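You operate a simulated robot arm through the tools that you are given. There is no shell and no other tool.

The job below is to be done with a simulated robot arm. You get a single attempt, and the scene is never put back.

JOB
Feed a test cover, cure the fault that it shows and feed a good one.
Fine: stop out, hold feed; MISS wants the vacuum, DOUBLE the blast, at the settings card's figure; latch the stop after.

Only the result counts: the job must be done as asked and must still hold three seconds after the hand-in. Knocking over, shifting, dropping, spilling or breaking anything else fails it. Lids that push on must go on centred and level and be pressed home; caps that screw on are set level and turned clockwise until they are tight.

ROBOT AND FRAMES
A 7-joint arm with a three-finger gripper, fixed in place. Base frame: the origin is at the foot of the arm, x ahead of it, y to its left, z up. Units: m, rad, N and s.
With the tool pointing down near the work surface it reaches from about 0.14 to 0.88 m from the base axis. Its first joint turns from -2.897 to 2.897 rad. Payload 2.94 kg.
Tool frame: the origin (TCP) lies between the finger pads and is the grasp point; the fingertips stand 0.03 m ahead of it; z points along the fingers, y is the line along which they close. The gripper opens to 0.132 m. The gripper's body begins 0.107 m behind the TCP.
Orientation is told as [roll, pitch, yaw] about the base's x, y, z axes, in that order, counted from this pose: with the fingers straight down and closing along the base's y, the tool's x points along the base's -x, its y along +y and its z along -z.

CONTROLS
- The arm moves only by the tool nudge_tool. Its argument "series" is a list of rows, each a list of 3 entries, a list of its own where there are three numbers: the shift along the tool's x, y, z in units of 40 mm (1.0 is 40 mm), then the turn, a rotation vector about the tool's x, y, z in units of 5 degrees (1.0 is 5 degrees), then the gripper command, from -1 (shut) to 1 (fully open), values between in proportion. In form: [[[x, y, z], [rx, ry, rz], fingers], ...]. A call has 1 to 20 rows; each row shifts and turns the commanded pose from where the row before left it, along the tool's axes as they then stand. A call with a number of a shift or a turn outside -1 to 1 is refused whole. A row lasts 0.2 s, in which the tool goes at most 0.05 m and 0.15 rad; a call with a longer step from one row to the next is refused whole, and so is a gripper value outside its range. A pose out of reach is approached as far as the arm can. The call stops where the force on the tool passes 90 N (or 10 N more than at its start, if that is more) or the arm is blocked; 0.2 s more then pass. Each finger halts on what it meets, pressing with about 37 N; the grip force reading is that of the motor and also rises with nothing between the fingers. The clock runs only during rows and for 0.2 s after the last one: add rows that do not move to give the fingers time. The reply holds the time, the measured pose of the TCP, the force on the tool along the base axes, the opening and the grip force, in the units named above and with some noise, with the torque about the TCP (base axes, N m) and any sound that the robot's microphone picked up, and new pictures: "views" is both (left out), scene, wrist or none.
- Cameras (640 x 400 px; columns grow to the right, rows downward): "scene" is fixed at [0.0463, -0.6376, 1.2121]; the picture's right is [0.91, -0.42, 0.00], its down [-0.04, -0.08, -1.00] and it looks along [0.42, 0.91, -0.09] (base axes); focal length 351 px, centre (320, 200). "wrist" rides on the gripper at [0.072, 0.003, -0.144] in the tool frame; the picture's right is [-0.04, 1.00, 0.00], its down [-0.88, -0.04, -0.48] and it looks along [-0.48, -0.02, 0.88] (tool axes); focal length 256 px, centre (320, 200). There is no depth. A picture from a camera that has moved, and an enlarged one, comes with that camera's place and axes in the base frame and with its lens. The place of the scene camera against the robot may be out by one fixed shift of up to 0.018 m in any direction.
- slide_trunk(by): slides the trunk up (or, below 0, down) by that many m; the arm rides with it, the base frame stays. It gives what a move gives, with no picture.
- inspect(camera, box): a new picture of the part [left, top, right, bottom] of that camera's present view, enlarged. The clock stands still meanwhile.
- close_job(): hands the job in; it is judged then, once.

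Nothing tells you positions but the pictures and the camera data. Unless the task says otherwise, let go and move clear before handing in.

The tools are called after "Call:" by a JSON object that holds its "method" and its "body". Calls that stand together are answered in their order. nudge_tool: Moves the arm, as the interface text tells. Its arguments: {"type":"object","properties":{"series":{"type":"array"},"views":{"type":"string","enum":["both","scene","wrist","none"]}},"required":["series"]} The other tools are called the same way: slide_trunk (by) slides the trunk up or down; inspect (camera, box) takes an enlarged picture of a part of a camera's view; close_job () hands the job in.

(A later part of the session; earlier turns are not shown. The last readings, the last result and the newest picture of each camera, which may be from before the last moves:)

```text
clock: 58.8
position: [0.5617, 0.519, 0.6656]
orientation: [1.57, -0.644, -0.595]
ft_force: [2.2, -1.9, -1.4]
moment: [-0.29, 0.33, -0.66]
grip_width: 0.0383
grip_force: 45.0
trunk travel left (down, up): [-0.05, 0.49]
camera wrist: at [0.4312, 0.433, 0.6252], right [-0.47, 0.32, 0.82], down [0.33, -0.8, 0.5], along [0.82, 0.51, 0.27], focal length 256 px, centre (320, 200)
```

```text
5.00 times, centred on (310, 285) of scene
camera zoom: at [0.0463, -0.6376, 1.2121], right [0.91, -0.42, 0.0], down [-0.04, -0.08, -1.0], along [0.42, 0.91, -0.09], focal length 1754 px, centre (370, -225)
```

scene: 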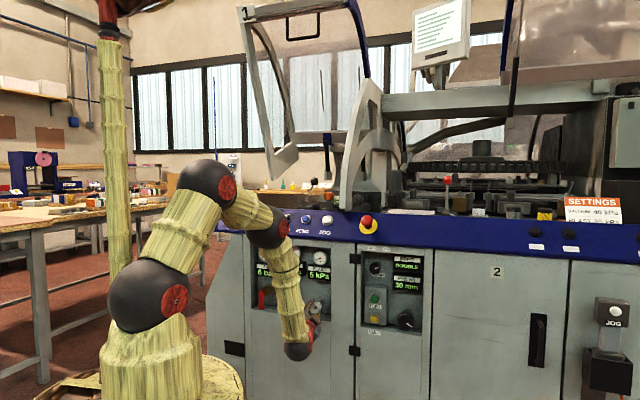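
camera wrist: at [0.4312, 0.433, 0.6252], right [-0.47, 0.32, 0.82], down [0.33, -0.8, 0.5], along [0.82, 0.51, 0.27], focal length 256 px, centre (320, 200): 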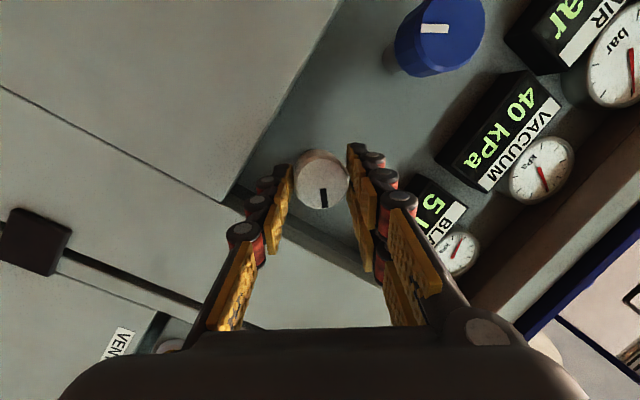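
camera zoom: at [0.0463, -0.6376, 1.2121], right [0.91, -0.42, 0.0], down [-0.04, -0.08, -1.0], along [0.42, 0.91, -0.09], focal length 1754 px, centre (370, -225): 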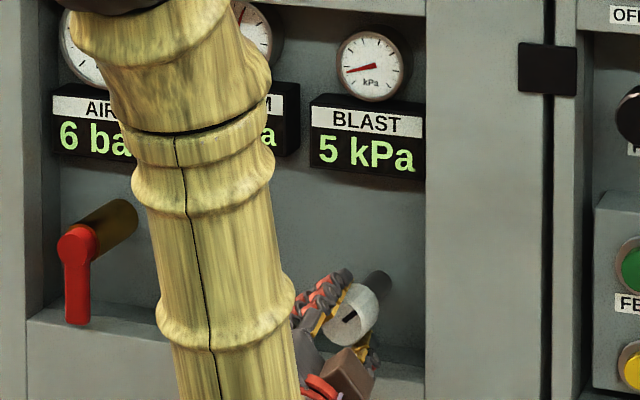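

The knob turned with the fingers and the gauge needle moved slightly up the scale. I'll turn another 15°.

Call:
{"method": "nudge_tool", "body": {"series": [[[0, 0, 0], [0, 0, 1], -1], [[0, 0, 0], [0, 0, 1], -1], [[0, 0, 0], [0, 0, 1], -1], [[0, 0, 0], [0, 0, 0], -1]], "views": "wrist"}}

Call:
{"method": "inspect", "body": {"camera": "scene", "box": [270, 245, 350, 325]}}

```text
clock: 59.8
position: [0.5618, 0.5199, 0.6671]
orientation: [1.572, -0.381, -0.595]
ft_force: [0.5, -3.1, 0.0]
moment: [-0.55, 0.54, -0.28]
grip_width: 0.0371
grip_force: 45.0
trunk travel left (down, up): [-0.05, 0.49]
camera wrist: at [0.424, 0.4379, 0.642], right [-0.28, 0.19, 0.94], down [0.42, -0.86, 0.29], along [0.86, 0.48, 0.16], focal length 256 px, centre (320, 200)
```

wrist: 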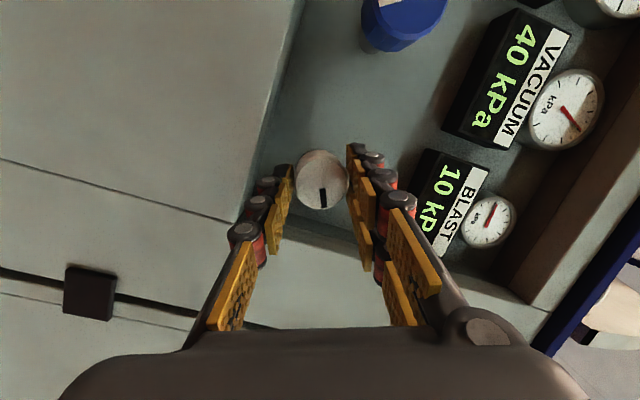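

```text
5.00 times, centred on (310, 285) of scene
camera zoom: at [0.0463, -0.6376, 1.2121], right [0.91, -0.42, 0.0], down [-0.04, -0.08, -1.0], along [0.42, 0.91, -0.09], focal length 1754 px, centre (370, -225)
```

zoom: 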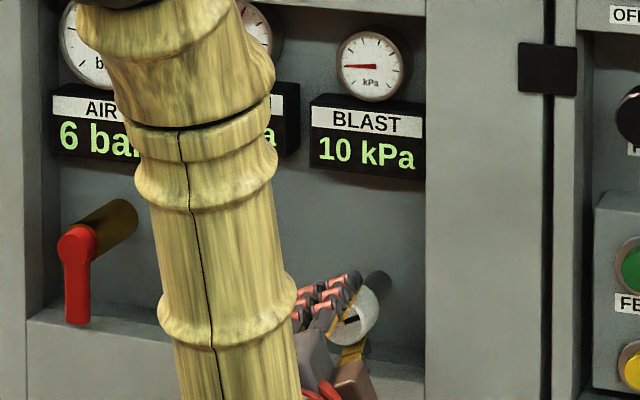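

After 25° the display reads 10 kPa, so clockwise raises it and the display seems to round to 5. I'll continue in 10° steps and track where it changes.

Call:
{"method": "nudge_tool", "body": {"series": [[[0, 0, 0], [0, 0, 1], -1], [[0, 0, 0], [0, 0, 1], -1], [[0, 0, 0], [0, 0, 0], -1]], "views": "none"}}

Call:
{"method": "inspect", "body": {"camera": "scene", "box": [300, 240, 340, 290]}}

Call:
{"method": "nudge_tool", "body": {"series": [[[0, 0, 0], [0, 0, 1], -1], [[0, 0, 0], [0, 0, 0], -1]], "views": "none"}}

Call:
{"method": "inspect", "body": {"camera": "scene", "box": [300, 240, 340, 290]}}

```text
clock: 60.6
position: [0.5613, 0.5191, 0.6662]
orientation: [1.57, -0.209, -0.595]
ft_force: [1.2, -1.1, 0.1]
moment: [-0.25, 0.21, -0.13]
grip_width: 0.0369
grip_force: 45.0
trunk travel left (down, up): [-0.05, 0.49]
```

```text
8.00 times, centred on (320, 265) of scene
camera zoom: at [0.0463, -0.6376, 1.2121], right [0.91, -0.42, 0.0], down [-0.04, -0.08, -1.0], along [0.42, 0.91, -0.09], focal length 2807 px, centre (320, -320)
```

zoom: 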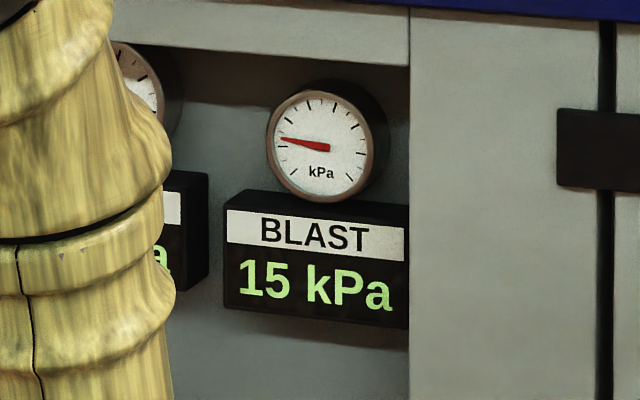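

```text
clock: 61.2
position: [0.5608, 0.5185, 0.666]
orientation: [1.57, -0.121, -0.596]
ft_force: [1.0, 1.0, 1.2]
moment: [-0.08, 0.1, -0.02]
grip_width: 0.0366
grip_force: 45.0
trunk travel left (down, up): [-0.05, 0.49]
```

```text
8.00 times, centred on (320, 265) of scene
camera zoom: at [0.0463, -0.6376, 1.2121], right [0.91, -0.42, 0.0], down [-0.04, -0.08, -1.0], along [0.42, 0.91, -0.09], focal length 2807 px, centre (320, -320)
```

zoom: 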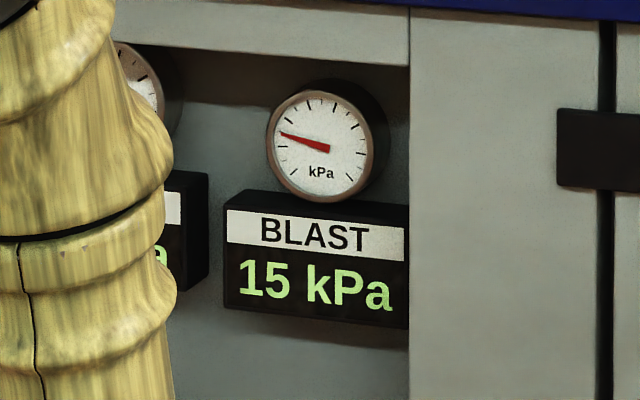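

It reads 15 kPa after 40° of turn. I'll continue in 5° steps with a reading after each.

Call:
{"method": "nudge_tool", "body": {"series": [[[0, 0, 0], [0, 0, 1], -1], [[0, 0, 0], [0, 0, 0], -1]], "views": "none"}}

Call:
{"method": "inspect", "body": {"camera": "scene", "box": [300, 240, 340, 290]}}

Call:
{"method": "nudge_tool", "body": {"series": [[[0, 0, 0], [0, 0, 1], -1], [[0, 0, 0], [0, 0, 0], -1]], "views": "none"}}

Call:
{"method": "inspect", "body": {"camera": "scene", "box": [300, 240, 340, 290]}}

Call:
{"method": "nudge_tool", "body": {"series": [[[0, 0, 0], [0, 0, 1], -1], [[0, 0, 0], [0, 0, 0], -1]], "views": "wrist"}}

Call:
{"method": "inspect", "body": {"camera": "scene", "box": [300, 240, 340, 290]}}

```text
clock: 61.8
position: [0.5607, 0.519, 0.6667]
orientation: [1.57, -0.034, -0.595]
ft_force: [0.1, 1.1, 2.3]
moment: [0.1, -0.08, 0.13]
grip_width: 0.0365
grip_force: 45.5
trunk travel left (down, up): [-0.05, 0.49]
```

```text
8.00 times, centred on (320, 265) of scene
camera zoom: at [0.0463, -0.6376, 1.2121], right [0.91, -0.42, 0.0], down [-0.04, -0.08, -1.0], along [0.42, 0.91, -0.09], focal length 2807 px, centre (320, -320)
```

zoom: 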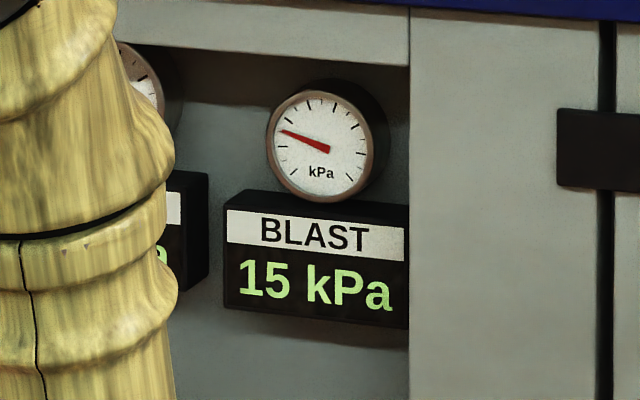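

```text
clock: 62.4
position: [0.5615, 0.5194, 0.6668]
orientation: [1.572, 0.053, -0.593]
ft_force: [0.3, 2.3, 3.2]
moment: [0.23, -0.22, 0.17]
grip_width: 0.0364
grip_force: 44.7
trunk travel left (down, up): [-0.05, 0.49]
```

```text
8.00 times, centred on (320, 265) of scene
camera zoom: at [0.0463, -0.6376, 1.2121], right [0.91, -0.42, 0.0], down [-0.04, -0.08, -1.0], along [0.42, 0.91, -0.09], focal length 2807 px, centre (320, -320)
```

zoom: 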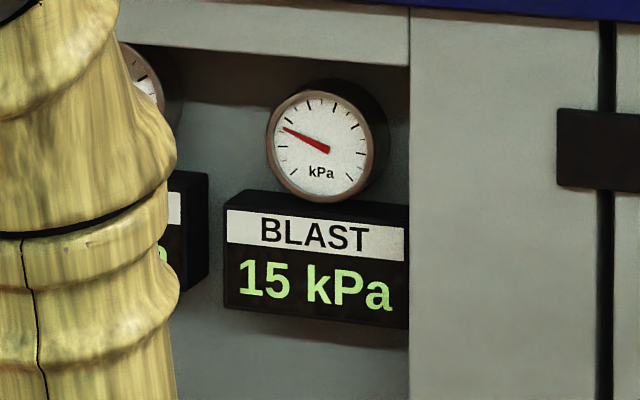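

```text
clock: 63.0
position: [0.5612, 0.5209, 0.6657]
orientation: [1.572, 0.138, -0.596]
ft_force: [2.5, 3.7, 6.0]
moment: [0.53, -0.47, 0.16]
grip_width: 0.0366
grip_force: 45.5
trunk travel left (down, up): [-0.05, 0.49]
camera wrist: at [0.4215, 0.4398, 0.6798], right [0.15, -0.1, 0.98], down [0.45, -0.88, -0.16], along [0.88, 0.47, -0.09], focal length 256 px, centre (320, 200)
```

wrist: 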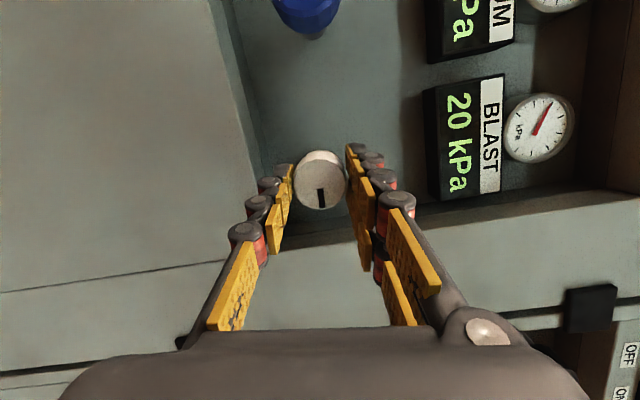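

```text
8.00 times, centred on (320, 265) of scene
camera zoom: at [0.0463, -0.6376, 1.2121], right [0.91, -0.42, 0.0], down [-0.04, -0.08, -1.0], along [0.42, 0.91, -0.09], focal length 2807 px, centre (320, -320)
```

zoom: 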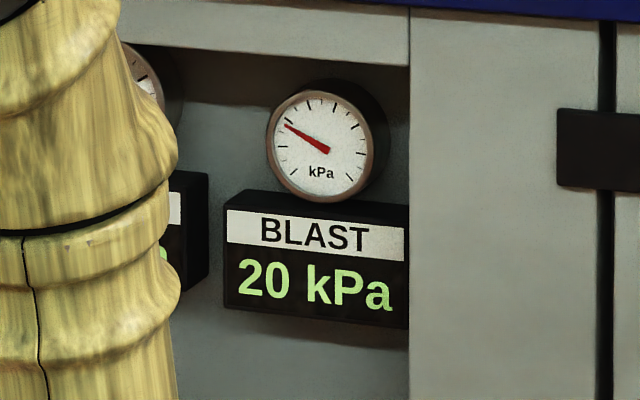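

The readings fit about 4.2° per kPa from 5, so 35 kPa should be about 126° in total, and I'm at 55°. I'll keep turning and keep tracking the transitions.

Call:
{"method": "nudge_tool", "body": {"series": [[[0, 0, 0], [0, 0, 1], -1], [[0, 0, 0], [0, 0, 1], -1], [[0, 0, 0], [0, 0, 1], -1], [[0, 0, 0], [0, 0, 0], -1]], "views": "none"}}

Call:
{"method": "inspect", "body": {"camera": "scene", "box": [300, 240, 340, 290]}}

Call:
{"method": "nudge_tool", "body": {"series": [[[0, 0, 0], [0, 0, 0.8], -1], [[0, 0, 0], [0, 0, 0], -1]], "views": "wrist"}}

Call:
{"method": "inspect", "body": {"camera": "scene", "box": [300, 240, 340, 290]}}

```text
clock: 64.0
position: [0.5619, 0.5206, 0.6687]
orientation: [1.572, 0.403, -0.596]
ft_force: [0.7, 2.6, 8.5]
moment: [0.69, -0.63, -0.24]
grip_width: 0.0372
grip_force: 45.5
trunk travel left (down, up): [-0.05, 0.49]
```

```text
8.00 times, centred on (320, 265) of scene
camera zoom: at [0.0463, -0.6376, 1.2121], right [0.91, -0.42, 0.0], down [-0.04, -0.08, -1.0], along [0.42, 0.91, -0.09], focal length 2807 px, centre (320, -320)
```

zoom: 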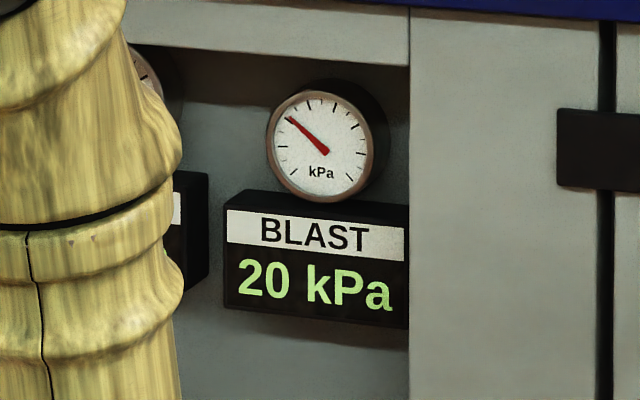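

```text
clock: 64.6
position: [0.5614, 0.5193, 0.6669]
orientation: [1.572, 0.471, -0.594]
ft_force: [-1.3, 3.1, 11.0]
moment: [0.76, -0.67, -0.26]
grip_width: 0.0372
grip_force: 45.1
trunk travel left (down, up): [-0.05, 0.49]
camera wrist: at [0.4283, 0.4348, 0.7025], right [0.41, -0.28, 0.87], down [0.37, -0.82, -0.43], along [0.84, 0.5, -0.23], focal length 256 px, centre (320, 200)
```

wrist: 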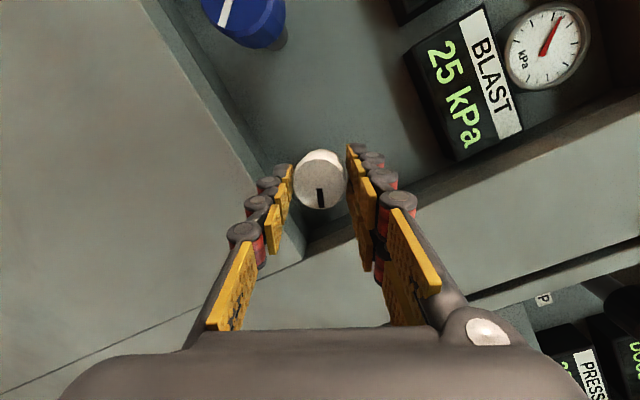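

```text
8.00 times, centred on (320, 265) of scene
camera zoom: at [0.0463, -0.6376, 1.2121], right [0.91, -0.42, 0.0], down [-0.04, -0.08, -1.0], along [0.42, 0.91, -0.09], focal length 2807 px, centre (320, -320)
```

zoom: 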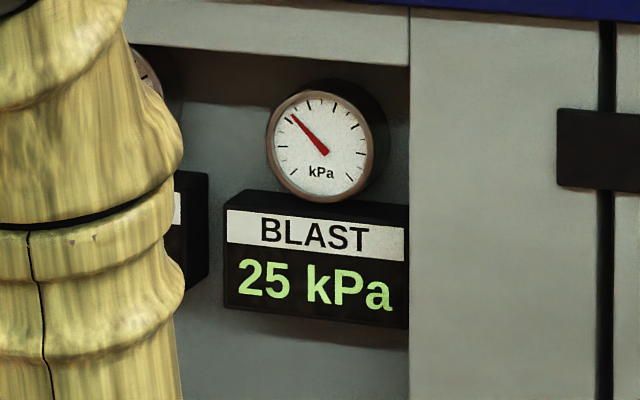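

The 20→25 change came between 70° and 74°, so the slope is 4.0–4.2° per kPa and 35 kPa is near 120–127°. I'll continue turning from 74°.

Call:
{"method": "nudge_tool", "body": {"series": [[[0, 0, 0], [0, 0, 1], -1], [[0, 0, 0], [0, 0, 1], -1], [[0, 0, 0], [0, 0, 1], -1], [[0, 0, 0], [0, 0, 0.2], -1], [[0, 0, 0], [0, 0, 0], -1]], "views": "none"}}

Call:
{"method": "inspect", "body": {"camera": "scene", "box": [300, 240, 340, 290]}}

Call:
{"method": "nudge_tool", "body": {"series": [[[0, 0, 0], [0, 0, 0.8], -1], [[0, 0, 0], [0, 0, 0], -1]], "views": "wrist"}}

Call:
{"method": "inspect", "body": {"camera": "scene", "box": [300, 240, 340, 290]}}

```text
clock: 65.8
position: [0.5613, 0.5188, 0.6685]
orientation: [1.573, 0.751, -0.596]
ft_force: [1.5, -2.1, 12.1]
moment: [0.63, -0.59, -0.59]
grip_width: 0.038
grip_force: 44.8
trunk travel left (down, up): [-0.05, 0.49]
```

```text
8.00 times, centred on (320, 265) of scene
camera zoom: at [0.0463, -0.6376, 1.2121], right [0.91, -0.42, 0.0], down [-0.04, -0.08, -1.0], along [0.42, 0.91, -0.09], focal length 2807 px, centre (320, -320)
```

zoom: 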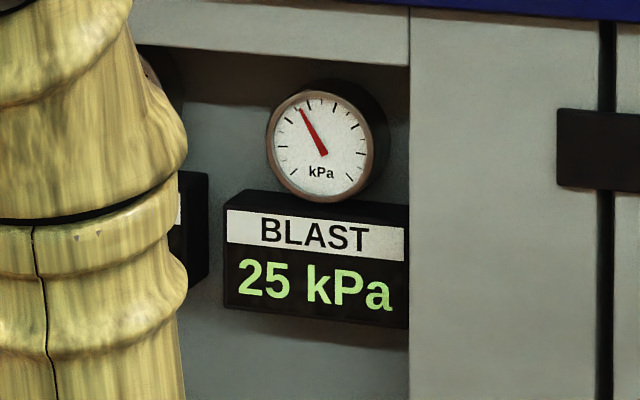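

```text
clock: 66.4
position: [0.5608, 0.518, 0.6681]
orientation: [1.573, 0.822, -0.595]
ft_force: [2.5, -3.3, 11.6]
moment: [0.66, -0.56, -0.61]
grip_width: 0.0384
grip_force: 45.0
trunk travel left (down, up): [-0.05, 0.49]
camera wrist: at [0.4416, 0.4256, 0.7219], right [0.63, -0.43, 0.65], down [0.21, -0.71, -0.67], along [0.75, 0.56, -0.36], focal length 256 px, centre (320, 200)
```

wrist: 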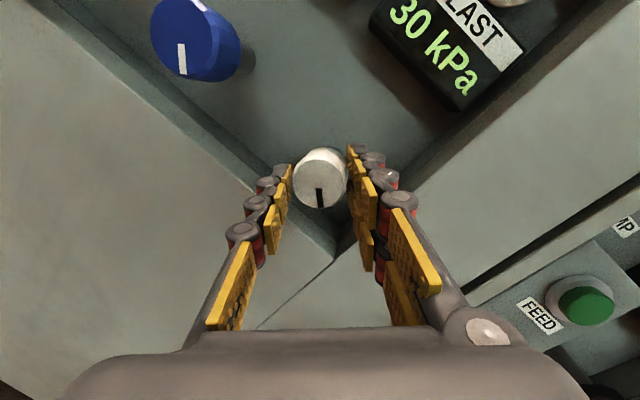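

```text
8.00 times, centred on (320, 265) of scene
camera zoom: at [0.0463, -0.6376, 1.2121], right [0.91, -0.42, 0.0], down [-0.04, -0.08, -1.0], along [0.42, 0.91, -0.09], focal length 2807 px, centre (320, -320)
```

zoom: 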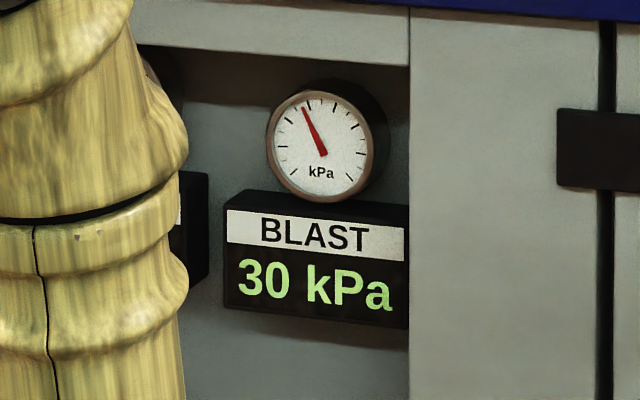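

The transitions are spaced at 20° per 5 kPa, so 35 kPa centres on about 122°. From 94° I need about 28° more. I'll do it in two stages.

Call:
{"method": "nudge_tool", "body": {"series": [[[0, 0, 0], [0, 0, 1], -1], [[0, 0, 0], [0, 0, 1], -1], [[0, 0, 0], [0, 0, 1], -1], [[0, 0, 0], [0, 0, 0.2], -1], [[0, 0, 0], [0, 0, 0], -1]], "views": "none"}}

Call:
{"method": "inspect", "body": {"camera": "scene", "box": [300, 240, 340, 290]}}

Call:
{"method": "nudge_tool", "body": {"series": [[[0, 0, 0], [0, 0, 0.8], -1], [[0, 0, 0], [0, 0, 0], -1]], "views": "wrist"}}

Call:
{"method": "inspect", "body": {"camera": "scene", "box": [300, 240, 340, 290]}}

```text
clock: 67.6
position: [0.562, 0.5175, 0.6667]
orientation: [1.572, 1.1, -0.595]
ft_force: [5.8, -8.3, 10.6]
moment: [0.39, -0.3, -0.85]
grip_width: 0.0387
grip_force: 44.7
trunk travel left (down, up): [-0.05, 0.49]
```

```text
8.00 times, centred on (320, 265) of scene
camera zoom: at [0.0463, -0.6376, 1.2121], right [0.91, -0.42, 0.0], down [-0.04, -0.08, -1.0], along [0.42, 0.91, -0.09], focal length 2807 px, centre (320, -320)
```

zoom: 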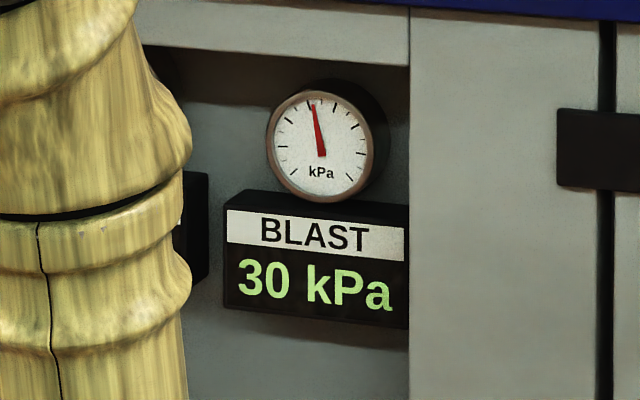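

```text
clock: 68.2
position: [0.5613, 0.519, 0.6679]
orientation: [1.572, 1.17, -0.596]
ft_force: [6.6, -10.1, 10.4]
moment: [0.47, -0.42, -0.88]
grip_width: 0.0392
grip_force: 44.8
trunk travel left (down, up): [-0.05, 0.49]
camera wrist: at [0.4596, 0.4131, 0.7345], right [0.78, -0.53, 0.35], down [-0.01, -0.57, -0.82], along [0.63, 0.64, -0.45], focal length 256 px, centre (320, 200)
```

wrist: 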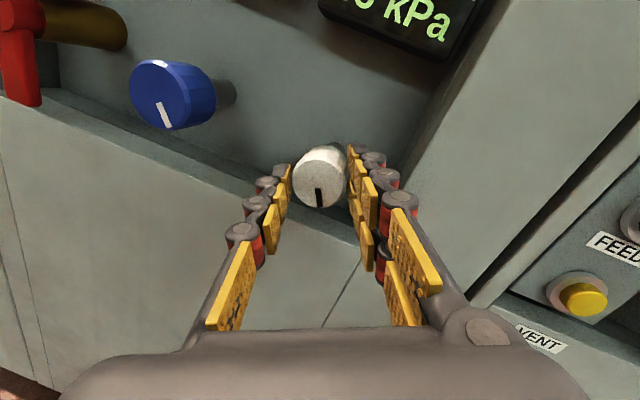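

```text
8.00 times, centred on (320, 265) of scene
camera zoom: at [0.0463, -0.6376, 1.2121], right [0.91, -0.42, 0.0], down [-0.04, -0.08, -1.0], along [0.42, 0.91, -0.09], focal length 2807 px, centre (320, -320)
```

zoom: 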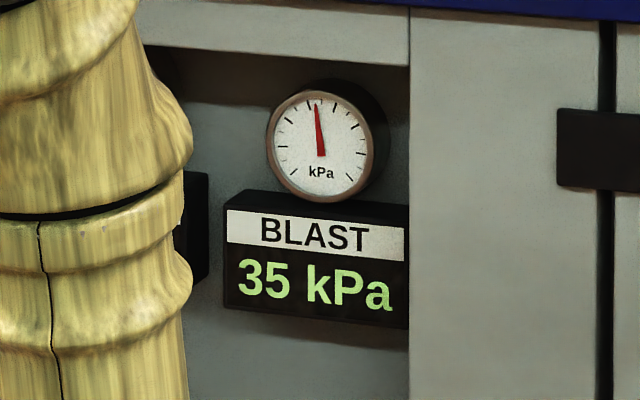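

It now reads 35 kPa, just past the change at about 112°. I'll add 8.5° to centre in the 35 band.

Call:
{"method": "nudge_tool", "body": {"series": [[[0, 0, 0], [0, 0, 1], -1], [[0, 0, 0], [0, 0, 0.7], -1], [[0, 0, 0], [0, 0, 0], -1], [[0, 0, 0], [0, 0, 0], -1]], "views": "wrist"}}

Call:
{"method": "inspect", "body": {"camera": "scene", "box": [300, 240, 340, 290]}}

```text
clock: 69.2
position: [0.5619, 0.518, 0.6668]
orientation: [1.571, 1.318, -0.594]
ft_force: [7.8, -13.6, 10.4]
moment: [0.19, -0.14, -1.09]
grip_width: 0.0393
grip_force: 44.6
trunk travel left (down, up): [-0.05, 0.49]
camera wrist: at [0.4681, 0.4073, 0.7374], right [0.81, -0.55, 0.21], down [-0.12, -0.5, -0.86], along [0.58, 0.67, -0.46], focal length 256 px, centre (320, 200)
```

wrist: 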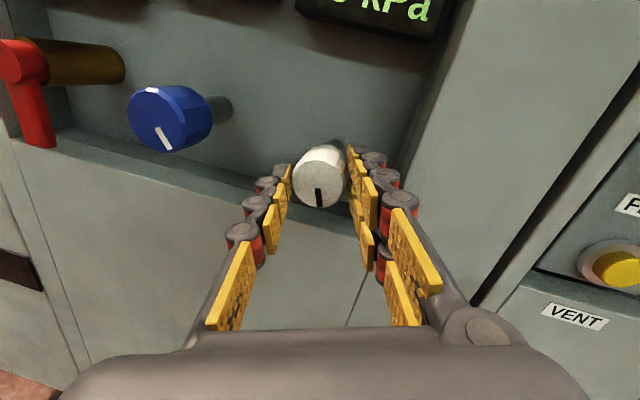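

```text
8.00 times, centred on (320, 265) of scene
camera zoom: at [0.0463, -0.6376, 1.2121], right [0.91, -0.42, 0.0], down [-0.04, -0.08, -1.0], along [0.42, 0.91, -0.09], focal length 2807 px, centre (320, -320)
```

zoom: 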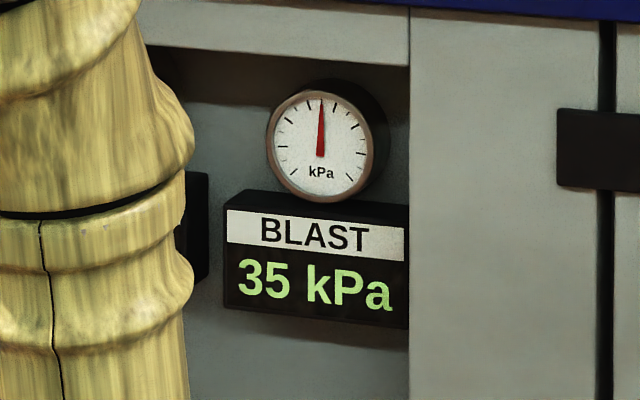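

The display holds at 35 kPa with the needle just past upright. I'll open slightly, since the recess edge is near, and retract straight back.

Call:
{"method": "nudge_tool", "body": {"series": [[[0, 0, 0], [0, 0, 0], -0.4], [[0, 0, 0], [0, 0, 0], -0.15], [[0, 0, 0], [0, 0, 0], -0.15], [[0, 0, 0], [0, 0, 0], -0.15], [[0, 0, -0.4], [0, 0, 0], -0.15], [[0, 0, -0.8], [0, 0, 0], -0.15], [[0, 0, -0.8], [0, 0, 0], -0.15], [[0, 0, -0.8], [0, 0, 0], -0.15], [[0, 0, 0], [0, 0, 0], -0.15]]}}

Call:
{"method": "inspect", "body": {"camera": "scene", "box": [270, 240, 350, 330]}}

```text
clock: 71.2
position: [0.4987, 0.4261, 0.6677]
orientation: [1.571, 1.317, -0.596]
ft_force: [0.6, -0.5, -0.1]
moment: [-0.02, -0.03, -0.02]
grip_width: 0.0561
grip_force: 0.1
trunk travel left (down, up): [-0.05, 0.49]
camera wrist: at [0.4053, 0.3153, 0.7372], right [0.81, -0.55, 0.21], down [-0.11, -0.5, -0.86], along [0.57, 0.67, -0.47], focal length 256 px, centre (320, 200)
```

scene: 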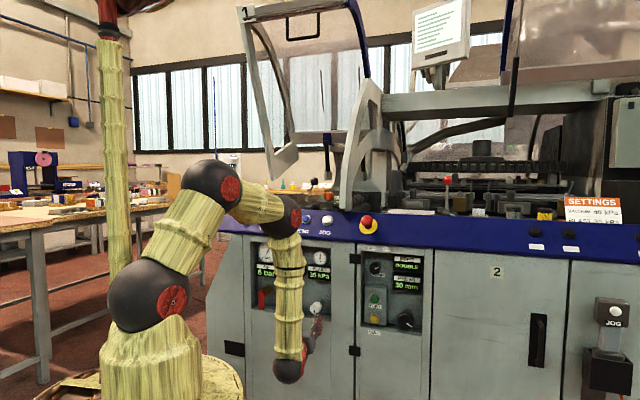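
wrist: 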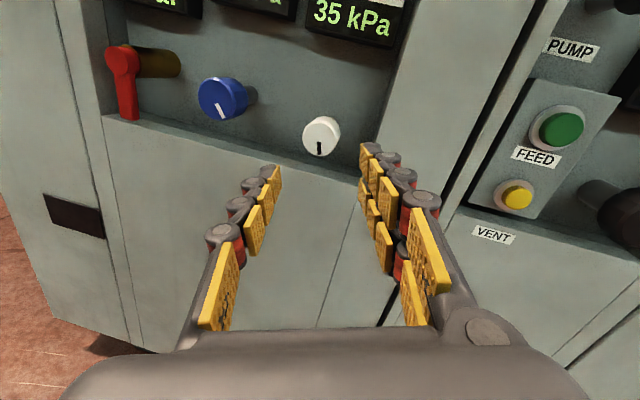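

```text
4.44 times, centred on (310, 285) of scene
camera zoom: at [0.0463, -0.6376, 1.2121], right [0.91, -0.42, 0.0], down [-0.04, -0.08, -1.0], along [0.42, 0.91, -0.09], focal length 1559 px, centre (364, -178)
```

zoom: 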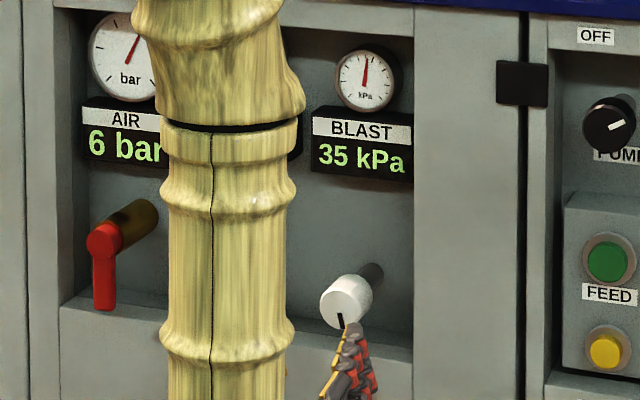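

BLAST holds at 35 kPa after release, and the camera is now on top, so its view is upright. I'll close the fingers, move right to the FEED column and square up the yaw.

Call:
{"method": "nudge_tool", "body": {"series": [[[0.053, 0.858, -0.159], [0, 0, 0], -1], [[0.053, 0.858, -0.159], [0, 0, 0], -1], [[0.053, 0.858, -0.159], [0, 0, 0], -1], [[0.053, 0.858, -0.159], [0, 0, 0], -1], [[0.053, 0.858, -0.159], [0, 0, 0], -1], [[0.053, 0.858, -0.159], [0, 0, 0], -1], [[0, 0, 0], [-0.71, -0.183, 0], -1], [[0, 0, 0], [-0.71, -0.183, 0], -1], [[0, 0, 0], [-0.71, -0.183, 0], -1], [[0, 0, 0], [0, 0, 0], -1]]}}

Call:
{"method": "inspect", "body": {"camera": "wrist", "box": [220, 80, 420, 240]}}

```text
clock: 73.4
position: [0.6397, 0.2844, 0.731]
orientation: [1.571, 1.317, -0.79]
ft_force: [0.1, -0.3, 0.0]
moment: [-0.05, -0.01, 0.02]
grip_width: 0.0
grip_force: 28.9
trunk travel left (down, up): [-0.05, 0.49]
camera wrist: at [0.5269, 0.1938, 0.8008], right [0.69, -0.69, 0.21], down [-0.21, -0.47, -0.86], along [0.69, 0.55, -0.47], focal length 256 px, centre (320, 200)
```

scene: 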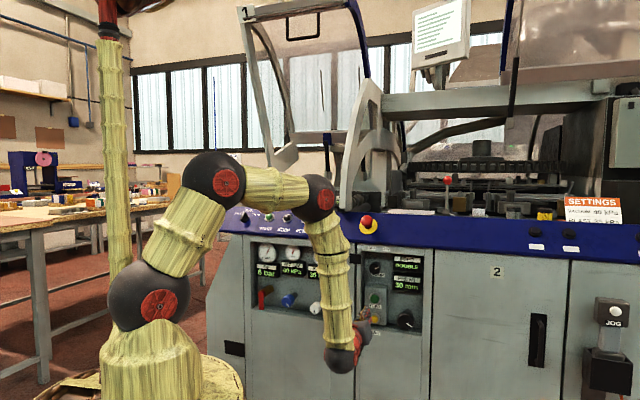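
wrist: 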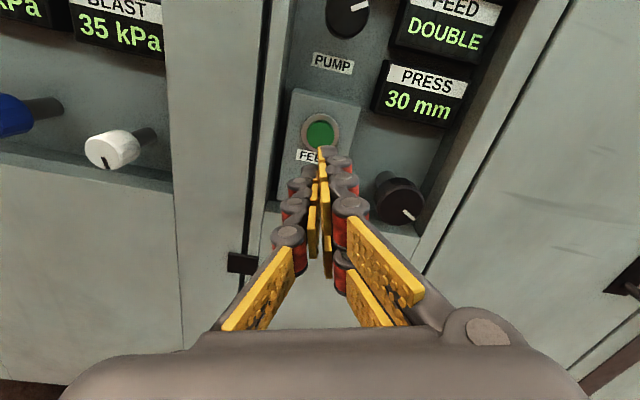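

```text
2.50 times, centred on (320, 160) of wrist
camera zoom: at [0.5269, 0.1938, 0.8008], right [0.69, -0.69, 0.21], down [-0.21, -0.47, -0.86], along [0.69, 0.55, -0.47], focal length 640 px, centre (320, 300)
```

zoom: 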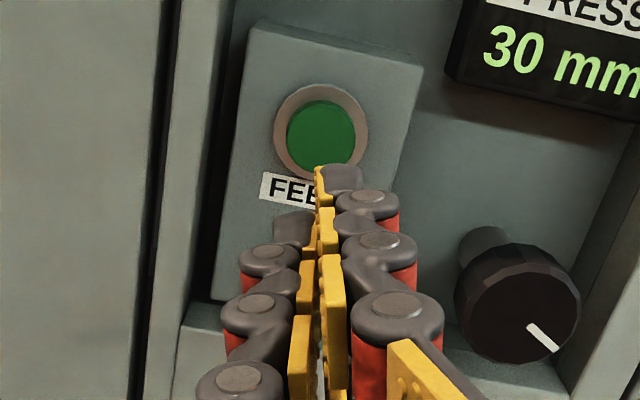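

The tool is squared on FEED, the display still shows DOUBLE from the test, and BLAST reads 35. I'll press FEED and hold.

Call:
{"method": "nudge_tool", "body": {"series": [[[0, 0, 1], [0, 0, 0], -1], [[0, 0, 1], [0, 0, 0], -1], [[0, 0, 0.6], [0, 0, 0], -1], [[0, 0, 0.2], [0, 0, 0], -1], [[0, 0, 0.2], [0, 0, 0], -1], [[0, 0, 0.1], [0, 0, 0], -1], [[0, 0, 0], [0, 0, 0], -1], [[0, 0, 0], [0, 0, 0], -1], [[0, 0, 0], [0, 0, 0], -1], [[0, 0, 0], [0, 0, 0], -1]], "views": "wrist"}}

Call:
{"method": "inspect", "body": {"camera": "scene", "box": [325, 240, 435, 350]}}

```text
clock: 75.6
position: [0.7266, 0.3718, 0.7292]
orientation: [1.566, 1.318, -0.792]
ft_force: [-12.4, -10.5, -0.8]
moment: [-0.02, 0.04, -0.01]
grip_width: 0.0059
grip_force: 28.7
trunk travel left (down, up): [-0.05, 0.49]
heard: click
camera wrist: at [0.6139, 0.2808, 0.8001], right [0.69, -0.69, 0.21], down [-0.21, -0.47, -0.86], along [0.69, 0.55, -0.47], focal length 256 px, centre (320, 200)
```

wrist: 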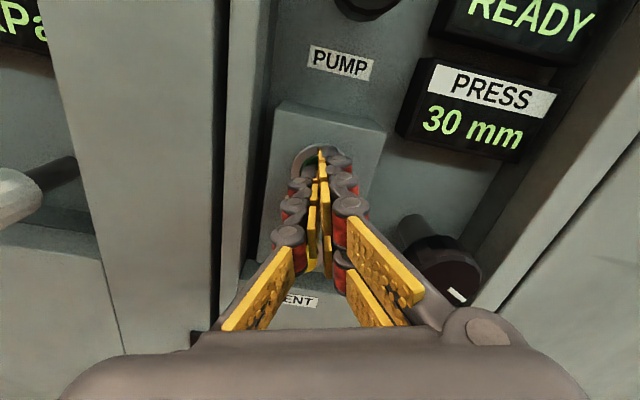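

```text
3.64 times, centred on (380, 295) of scene
camera zoom: at [0.0463, -0.6376, 1.2121], right [0.91, -0.42, 0.0], down [-0.04, -0.08, -1.0], along [0.42, 0.91, -0.09], focal length 1276 px, centre (102, -146)
```

zoom: 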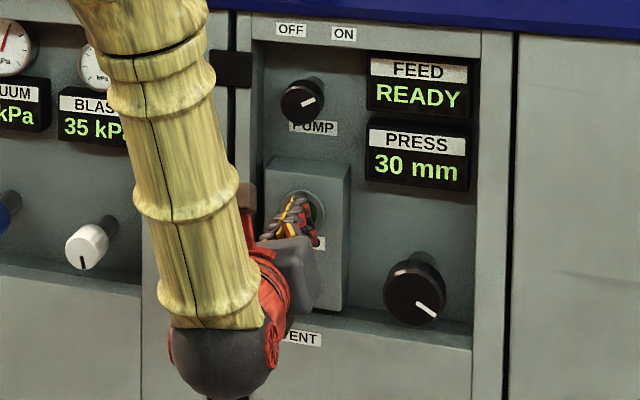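

FEED clicked and the display reads READY with the feed in progress. I'll keep holding.

Call:
{"method": "nudge_tool", "body": {"series": [[[0, 0, 0], [0, 0, 0], -1], [[0, 0, 0], [0, 0, 0], -1], [[0, 0, 0], [0, 0, 0], -1], [[0, 0, 0], [0, 0, 0], -1], [[0, 0, 0], [0, 0, 0], -1], [[0, 0, 0], [0, 0, 0], -1], [[0, 0, 0], [0, 0, 0], -1], [[0, 0, 0], [0, 0, 0], -1], [[0, 0, 0], [0, 0, 0], -1], [[0, 0, 0], [0, 0, 0], -1]], "views": "wrist"}}

Call:
{"method": "inspect", "body": {"camera": "scene", "box": [325, 240, 435, 350]}}

```text
clock: 77.8
position: [0.7273, 0.3722, 0.7308]
orientation: [1.568, 1.318, -0.789]
ft_force: [-12.8, -13.8, -6.8]
moment: [-0.12, 0.13, -0.02]
grip_width: 0.006
grip_force: 29.0
trunk travel left (down, up): [-0.05, 0.49]
camera wrist: at [0.6142, 0.2809, 0.8003], right [0.69, -0.69, 0.21], down [-0.21, -0.47, -0.86], along [0.69, 0.55, -0.47], focal length 256 px, centre (320, 200)
```

wrist: 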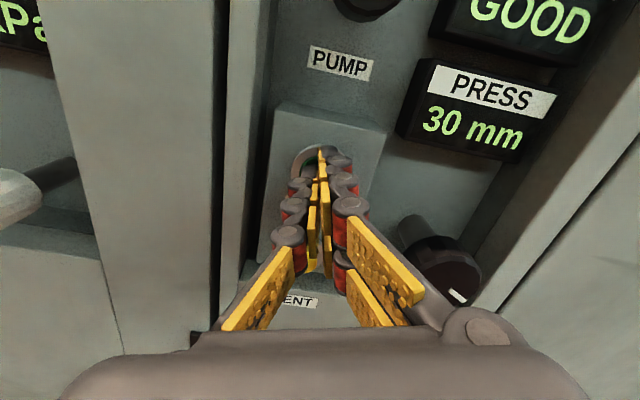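

```text
3.64 times, centred on (380, 295) of scene
camera zoom: at [0.0463, -0.6376, 1.2121], right [0.91, -0.42, 0.0], down [-0.04, -0.08, -1.0], along [0.42, 0.91, -0.09], focal length 1276 px, centre (102, -146)
```

zoom: 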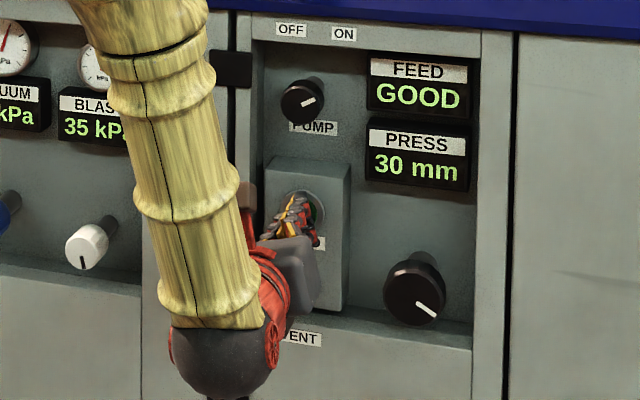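

The display reads GOOD. I'll release FEED, back off and rise to the stop to latch it.

Call:
{"method": "nudge_tool", "body": {"series": [[[0, 0, -1], [0, 0, 0], -1], [[0, 0, -1], [0, 0, 0], -1], [[0, 0, -1], [0, 0, 0], -1], [[0, 0, -0.4], [0, 0, 0], -1], [[0.94, 0.168, 0], [0, 0, 0], -1], [[0.94, 0.168, 0], [0, 0, 0], -1], [[0.94, 0.168, 0], [0, 0, 0], -1], [[0.94, 0.168, 0], [0, 0, 0], -1], [[0.94, 0.168, 0], [0, 0, 0], -1], [[0.94, 0.168, 0], [0, 0, 0], -1], [[0.94, 0.168, 0], [0, 0, 0], -1], [[0.94, 0.168, 0], [0, 0, 0], -1], [[0.94, 0.168, 0], [0, 0, 0], -1], [[0.94, 0.168, 0], [0, 0, 0], -1], [[0.94, 0.168, 0], [0, 0, 0], -1], [[0, 0, 0], [0, 0, 0], -1]]}}

Call:
{"method": "inspect", "body": {"camera": "scene", "box": [240, 205, 440, 335]}}

```text
clock: 81.2
position: [0.6094, 0.2975, 1.1483]
orientation: [1.57, 1.318, -0.787]
ft_force: [-0.6, -0.1, 0.6]
moment: [-0.03, -0.01, -0.01]
grip_width: 0.0
grip_force: 28.5
trunk travel left (down, up): [-0.05, 0.49]
camera wrist: at [0.4957, 0.2063, 1.2197], right [0.69, -0.69, 0.21], down [-0.21, -0.47, -0.86], along [0.69, 0.55, -0.47], focal length 256 px, centre (320, 200)
```

scene: 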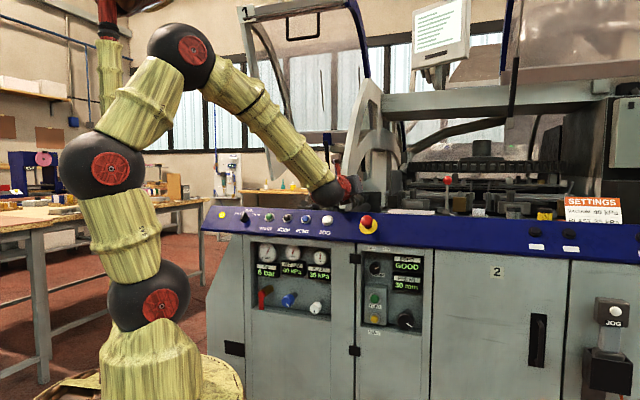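
wrist: 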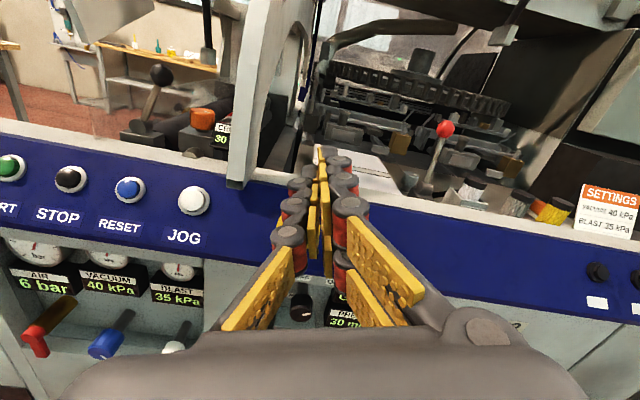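

```text
3.08 times, centred on (340, 270) of scene
camera zoom: at [0.0463, -0.6376, 1.2121], right [0.91, -0.42, 0.0], down [-0.04, -0.08, -1.0], along [0.42, 0.91, -0.09], focal length 1080 px, centre (258, -15)
```

zoom: 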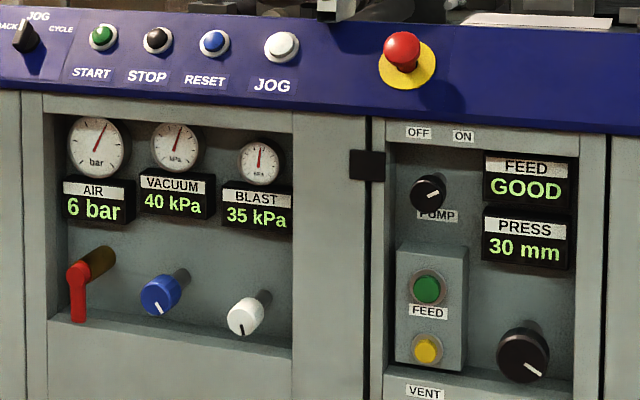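

GOOD, 40 kPa and 35 kPa all stand, and the stop is still out. I'll pitch the tool 40° down onto the stop's axis.

Call:
{"method": "nudge_tool", "body": {"series": [[[0, 0, 0], [0.2504, -0.9681, 0], -1], [[0, 0, 0], [0.2504, -0.9681, 0], -1], [[0, 0, 0], [0.2504, -0.9681, 0], -1], [[0, 0, 0], [0.2504, -0.9681, 0], -1], [[0, 0, 0], [0.2504, -0.9681, 0], -1], [[0, 0, 0], [0.2504, -0.9681, 0], -1], [[0, 0, 0], [0.2504, -0.9681, 0], -1], [[0, 0, 0], [0.2504, -0.9681, 0], -1], [[0, 0, 0], [0, 0, 0], -1], [[0, 0, 0], [0, 0, 0], -1]]}}

Call:
{"method": "inspect", "body": {"camera": "wrist", "box": [220, 80, 420, 240]}}

```text
clock: 83.4
position: [0.61, 0.2982, 1.1489]
orientation: [0.289, 0.836, -1.975]
ft_force: [-1.0, 0.7, 0.7]
moment: [0.01, -0.03, 0.02]
grip_width: 0.0
grip_force: 29.1
trunk travel left (down, up): [-0.05, 0.49]
camera wrist: at [0.5515, 0.2637, 1.2951], right [0.79, -0.6, 0.16], down [-0.52, -0.78, -0.35], along [0.34, 0.19, -0.92], focal length 256 px, centre (320, 200)
```

scene: 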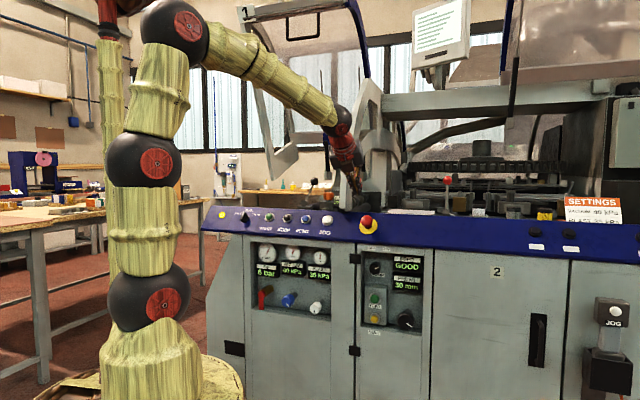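
wrist: 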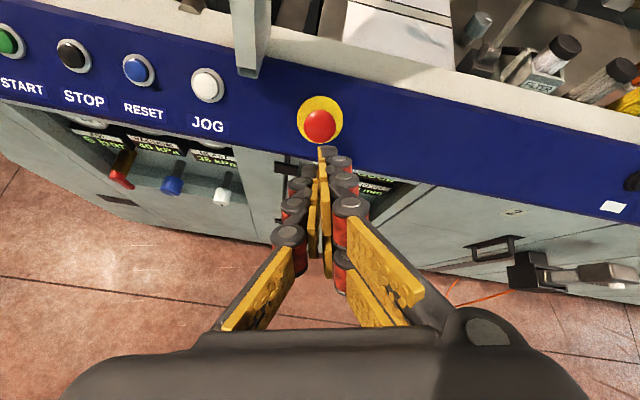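

```text
2.50 times, centred on (320, 160) of wrist
camera zoom: at [0.5515, 0.2637, 1.2951], right [0.79, -0.6, 0.16], down [-0.52, -0.78, -0.35], along [0.34, 0.19, -0.92], focal length 640 px, centre (320, 300)
```

zoom: 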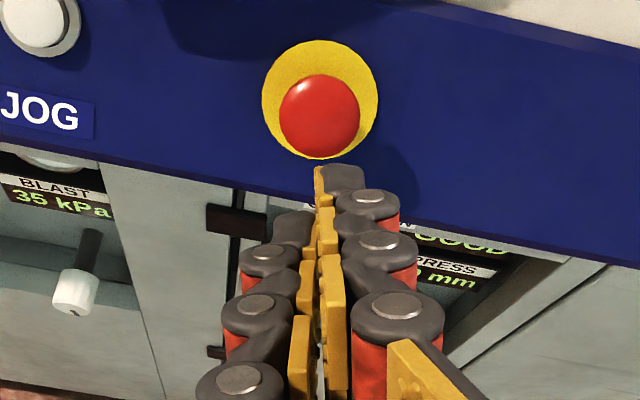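

The tool is on the stop's axis to within a few millimetres. I'll advance to about 3–4 cm from the cap and check centring.

Call:
{"method": "nudge_tool", "body": {"series": [[[-0.08, 0, 0.8], [0, 0, 0], -1], [[0, 0, 1], [0, 0, 0], -1], [[0, 0, 1], [0, 0, 0], -1], [[0, 0, 0.4], [0, 0, 0], -1], [[0, 0, 0], [0, 0, 0], -1], [[0, 0, 0], [0, 0, 0], -1]]}}

Call:
{"method": "inspect", "body": {"camera": "wrist", "box": [220, 80, 420, 240]}}

Call:
{"method": "inspect", "body": {"camera": "scene", "box": [320, 180, 400, 250]}}

```text
clock: 84.8
position: [0.6783, 0.3654, 1.0654]
orientation: [0.29, 0.836, -1.976]
ft_force: [-0.7, -0.3, 1.0]
moment: [-0.02, -0.01, 0.04]
grip_width: 0.0
grip_force: 28.7
trunk travel left (down, up): [-0.05, 0.49]
camera wrist: at [0.6208, 0.3307, 1.2107], right [0.79, -0.6, 0.16], down [-0.52, -0.78, -0.35], along [0.34, 0.19, -0.92], focal length 256 px, centre (320, 200)
```

scene: 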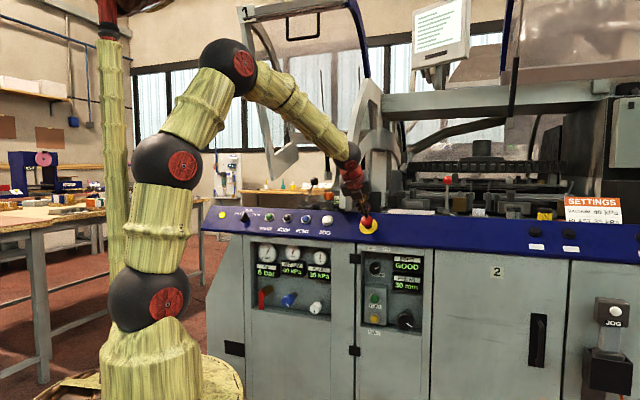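
wrist: 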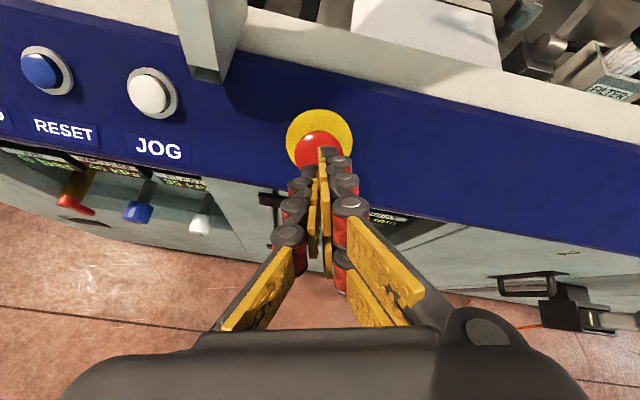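

```text
2.50 times, centred on (320, 160) of wrist
camera zoom: at [0.6208, 0.3307, 1.2107], right [0.79, -0.6, 0.16], down [-0.52, -0.78, -0.35], along [0.34, 0.19, -0.92], focal length 640 px, centre (320, 300)
```

zoom: 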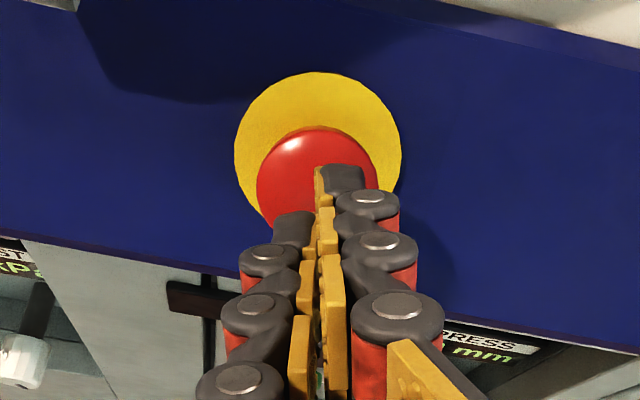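

```text
5.71 times, centred on (360, 215) of scene
camera zoom: at [0.0463, -0.6376, 1.2121], right [0.91, -0.42, 0.0], down [-0.04, -0.08, -1.0], along [0.42, 0.91, -0.09], focal length 2005 px, centre (91, 114)
```

zoom: 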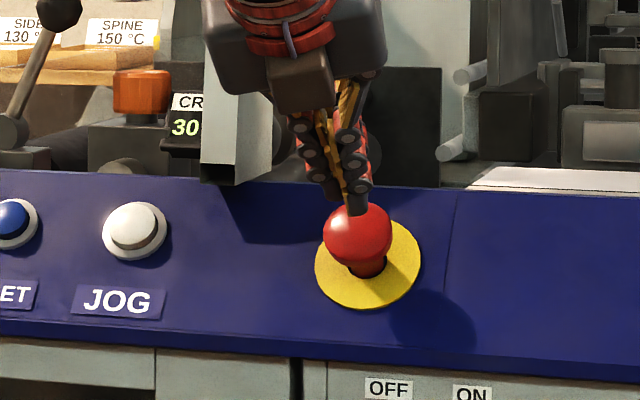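

The stop is clearly out, with the closed fingertips over the cap centre to within 3–4 mm. I'll press in small steps until it clicks and latches.

Call:
{"method": "nudge_tool", "body": {"series": [[[-0.02, 0, 0.5], [0, 0, 0], -1], [[0, 0, 0.3], [0, 0, 0], -1], [[0, 0, 0.1], [0, 0, 0], -1], [[0, 0, 0], [0, 0, 0], -1]], "views": "wrist"}}

Call:
{"method": "inspect", "body": {"camera": "scene", "box": [320, 180, 400, 250]}}

```text
clock: 85.8
position: [0.697, 0.3851, 1.0418]
orientation: [0.29, 0.835, -1.975]
ft_force: [0.6, -0.2, -0.2]
moment: [0.0, -0.01, -0.03]
grip_width: 0.0001
grip_force: 28.7
trunk travel left (down, up): [-0.05, 0.49]
camera wrist: at [0.6396, 0.3502, 1.187], right [0.79, -0.6, 0.16], down [-0.52, -0.78, -0.35], along [0.34, 0.19, -0.92], focal length 256 px, centre (320, 200)
```

wrist: 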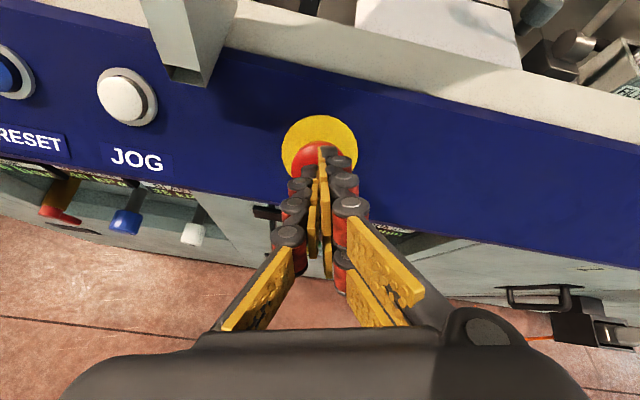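

```text
5.71 times, centred on (360, 215) of scene
camera zoom: at [0.0463, -0.6376, 1.2121], right [0.91, -0.42, 0.0], down [-0.04, -0.08, -1.0], along [0.42, 0.91, -0.09], focal length 2005 px, centre (91, 114)
```

zoom: 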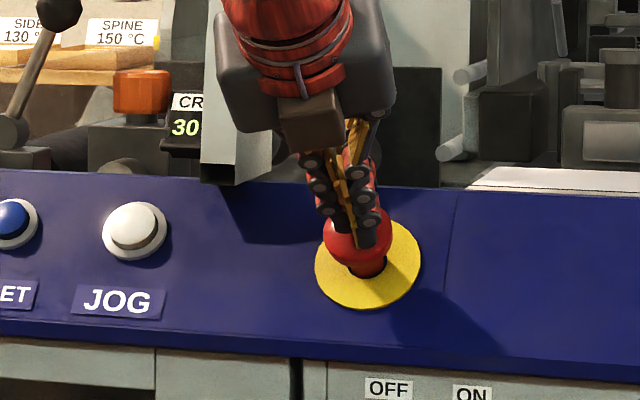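

The fingertips are nearly on the cap. I'll zoom in on the contact before pressing.

Call:
{"method": "inspect", "body": {"camera": "scene", "box": [350, 205, 390, 240]}}

Call:
{"method": "inspect", "body": {"camera": "wrist", "box": [270, 100, 370, 200]}}

```text
11.43 times, centred on (370, 222) of scene
camera zoom: at [0.0463, -0.6376, 1.2121], right [0.91, -0.42, 0.0], down [-0.04, -0.08, -1.0], along [0.42, 0.91, -0.09], focal length 4010 px, centre (-251, -57)
```

zoom: 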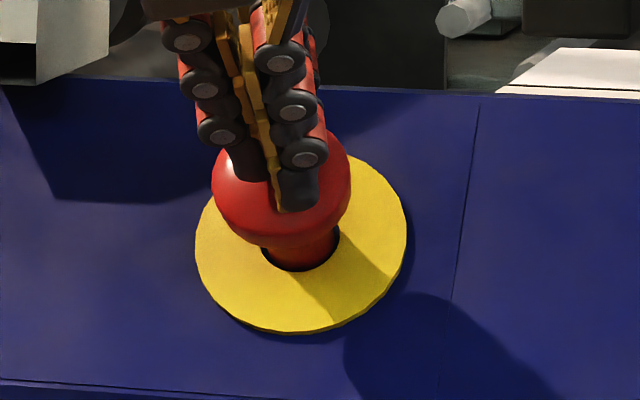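

```text
4.00 times, centred on (320, 150) of wrist
camera zoom: at [0.6396, 0.3502, 1.187], right [0.79, -0.6, 0.16], down [-0.52, -0.78, -0.35], along [0.34, 0.19, -0.92], focal length 1024 px, centre (320, 400)
```

zoom: 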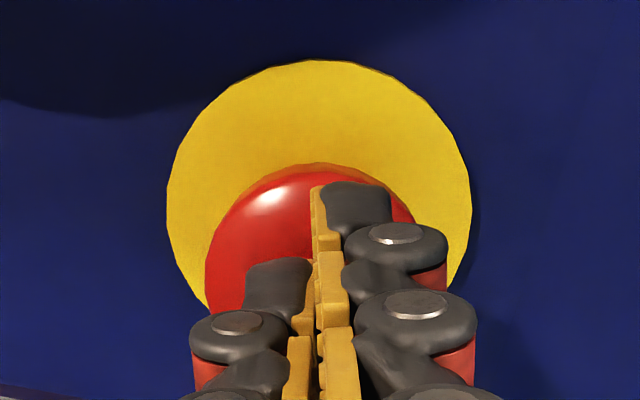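

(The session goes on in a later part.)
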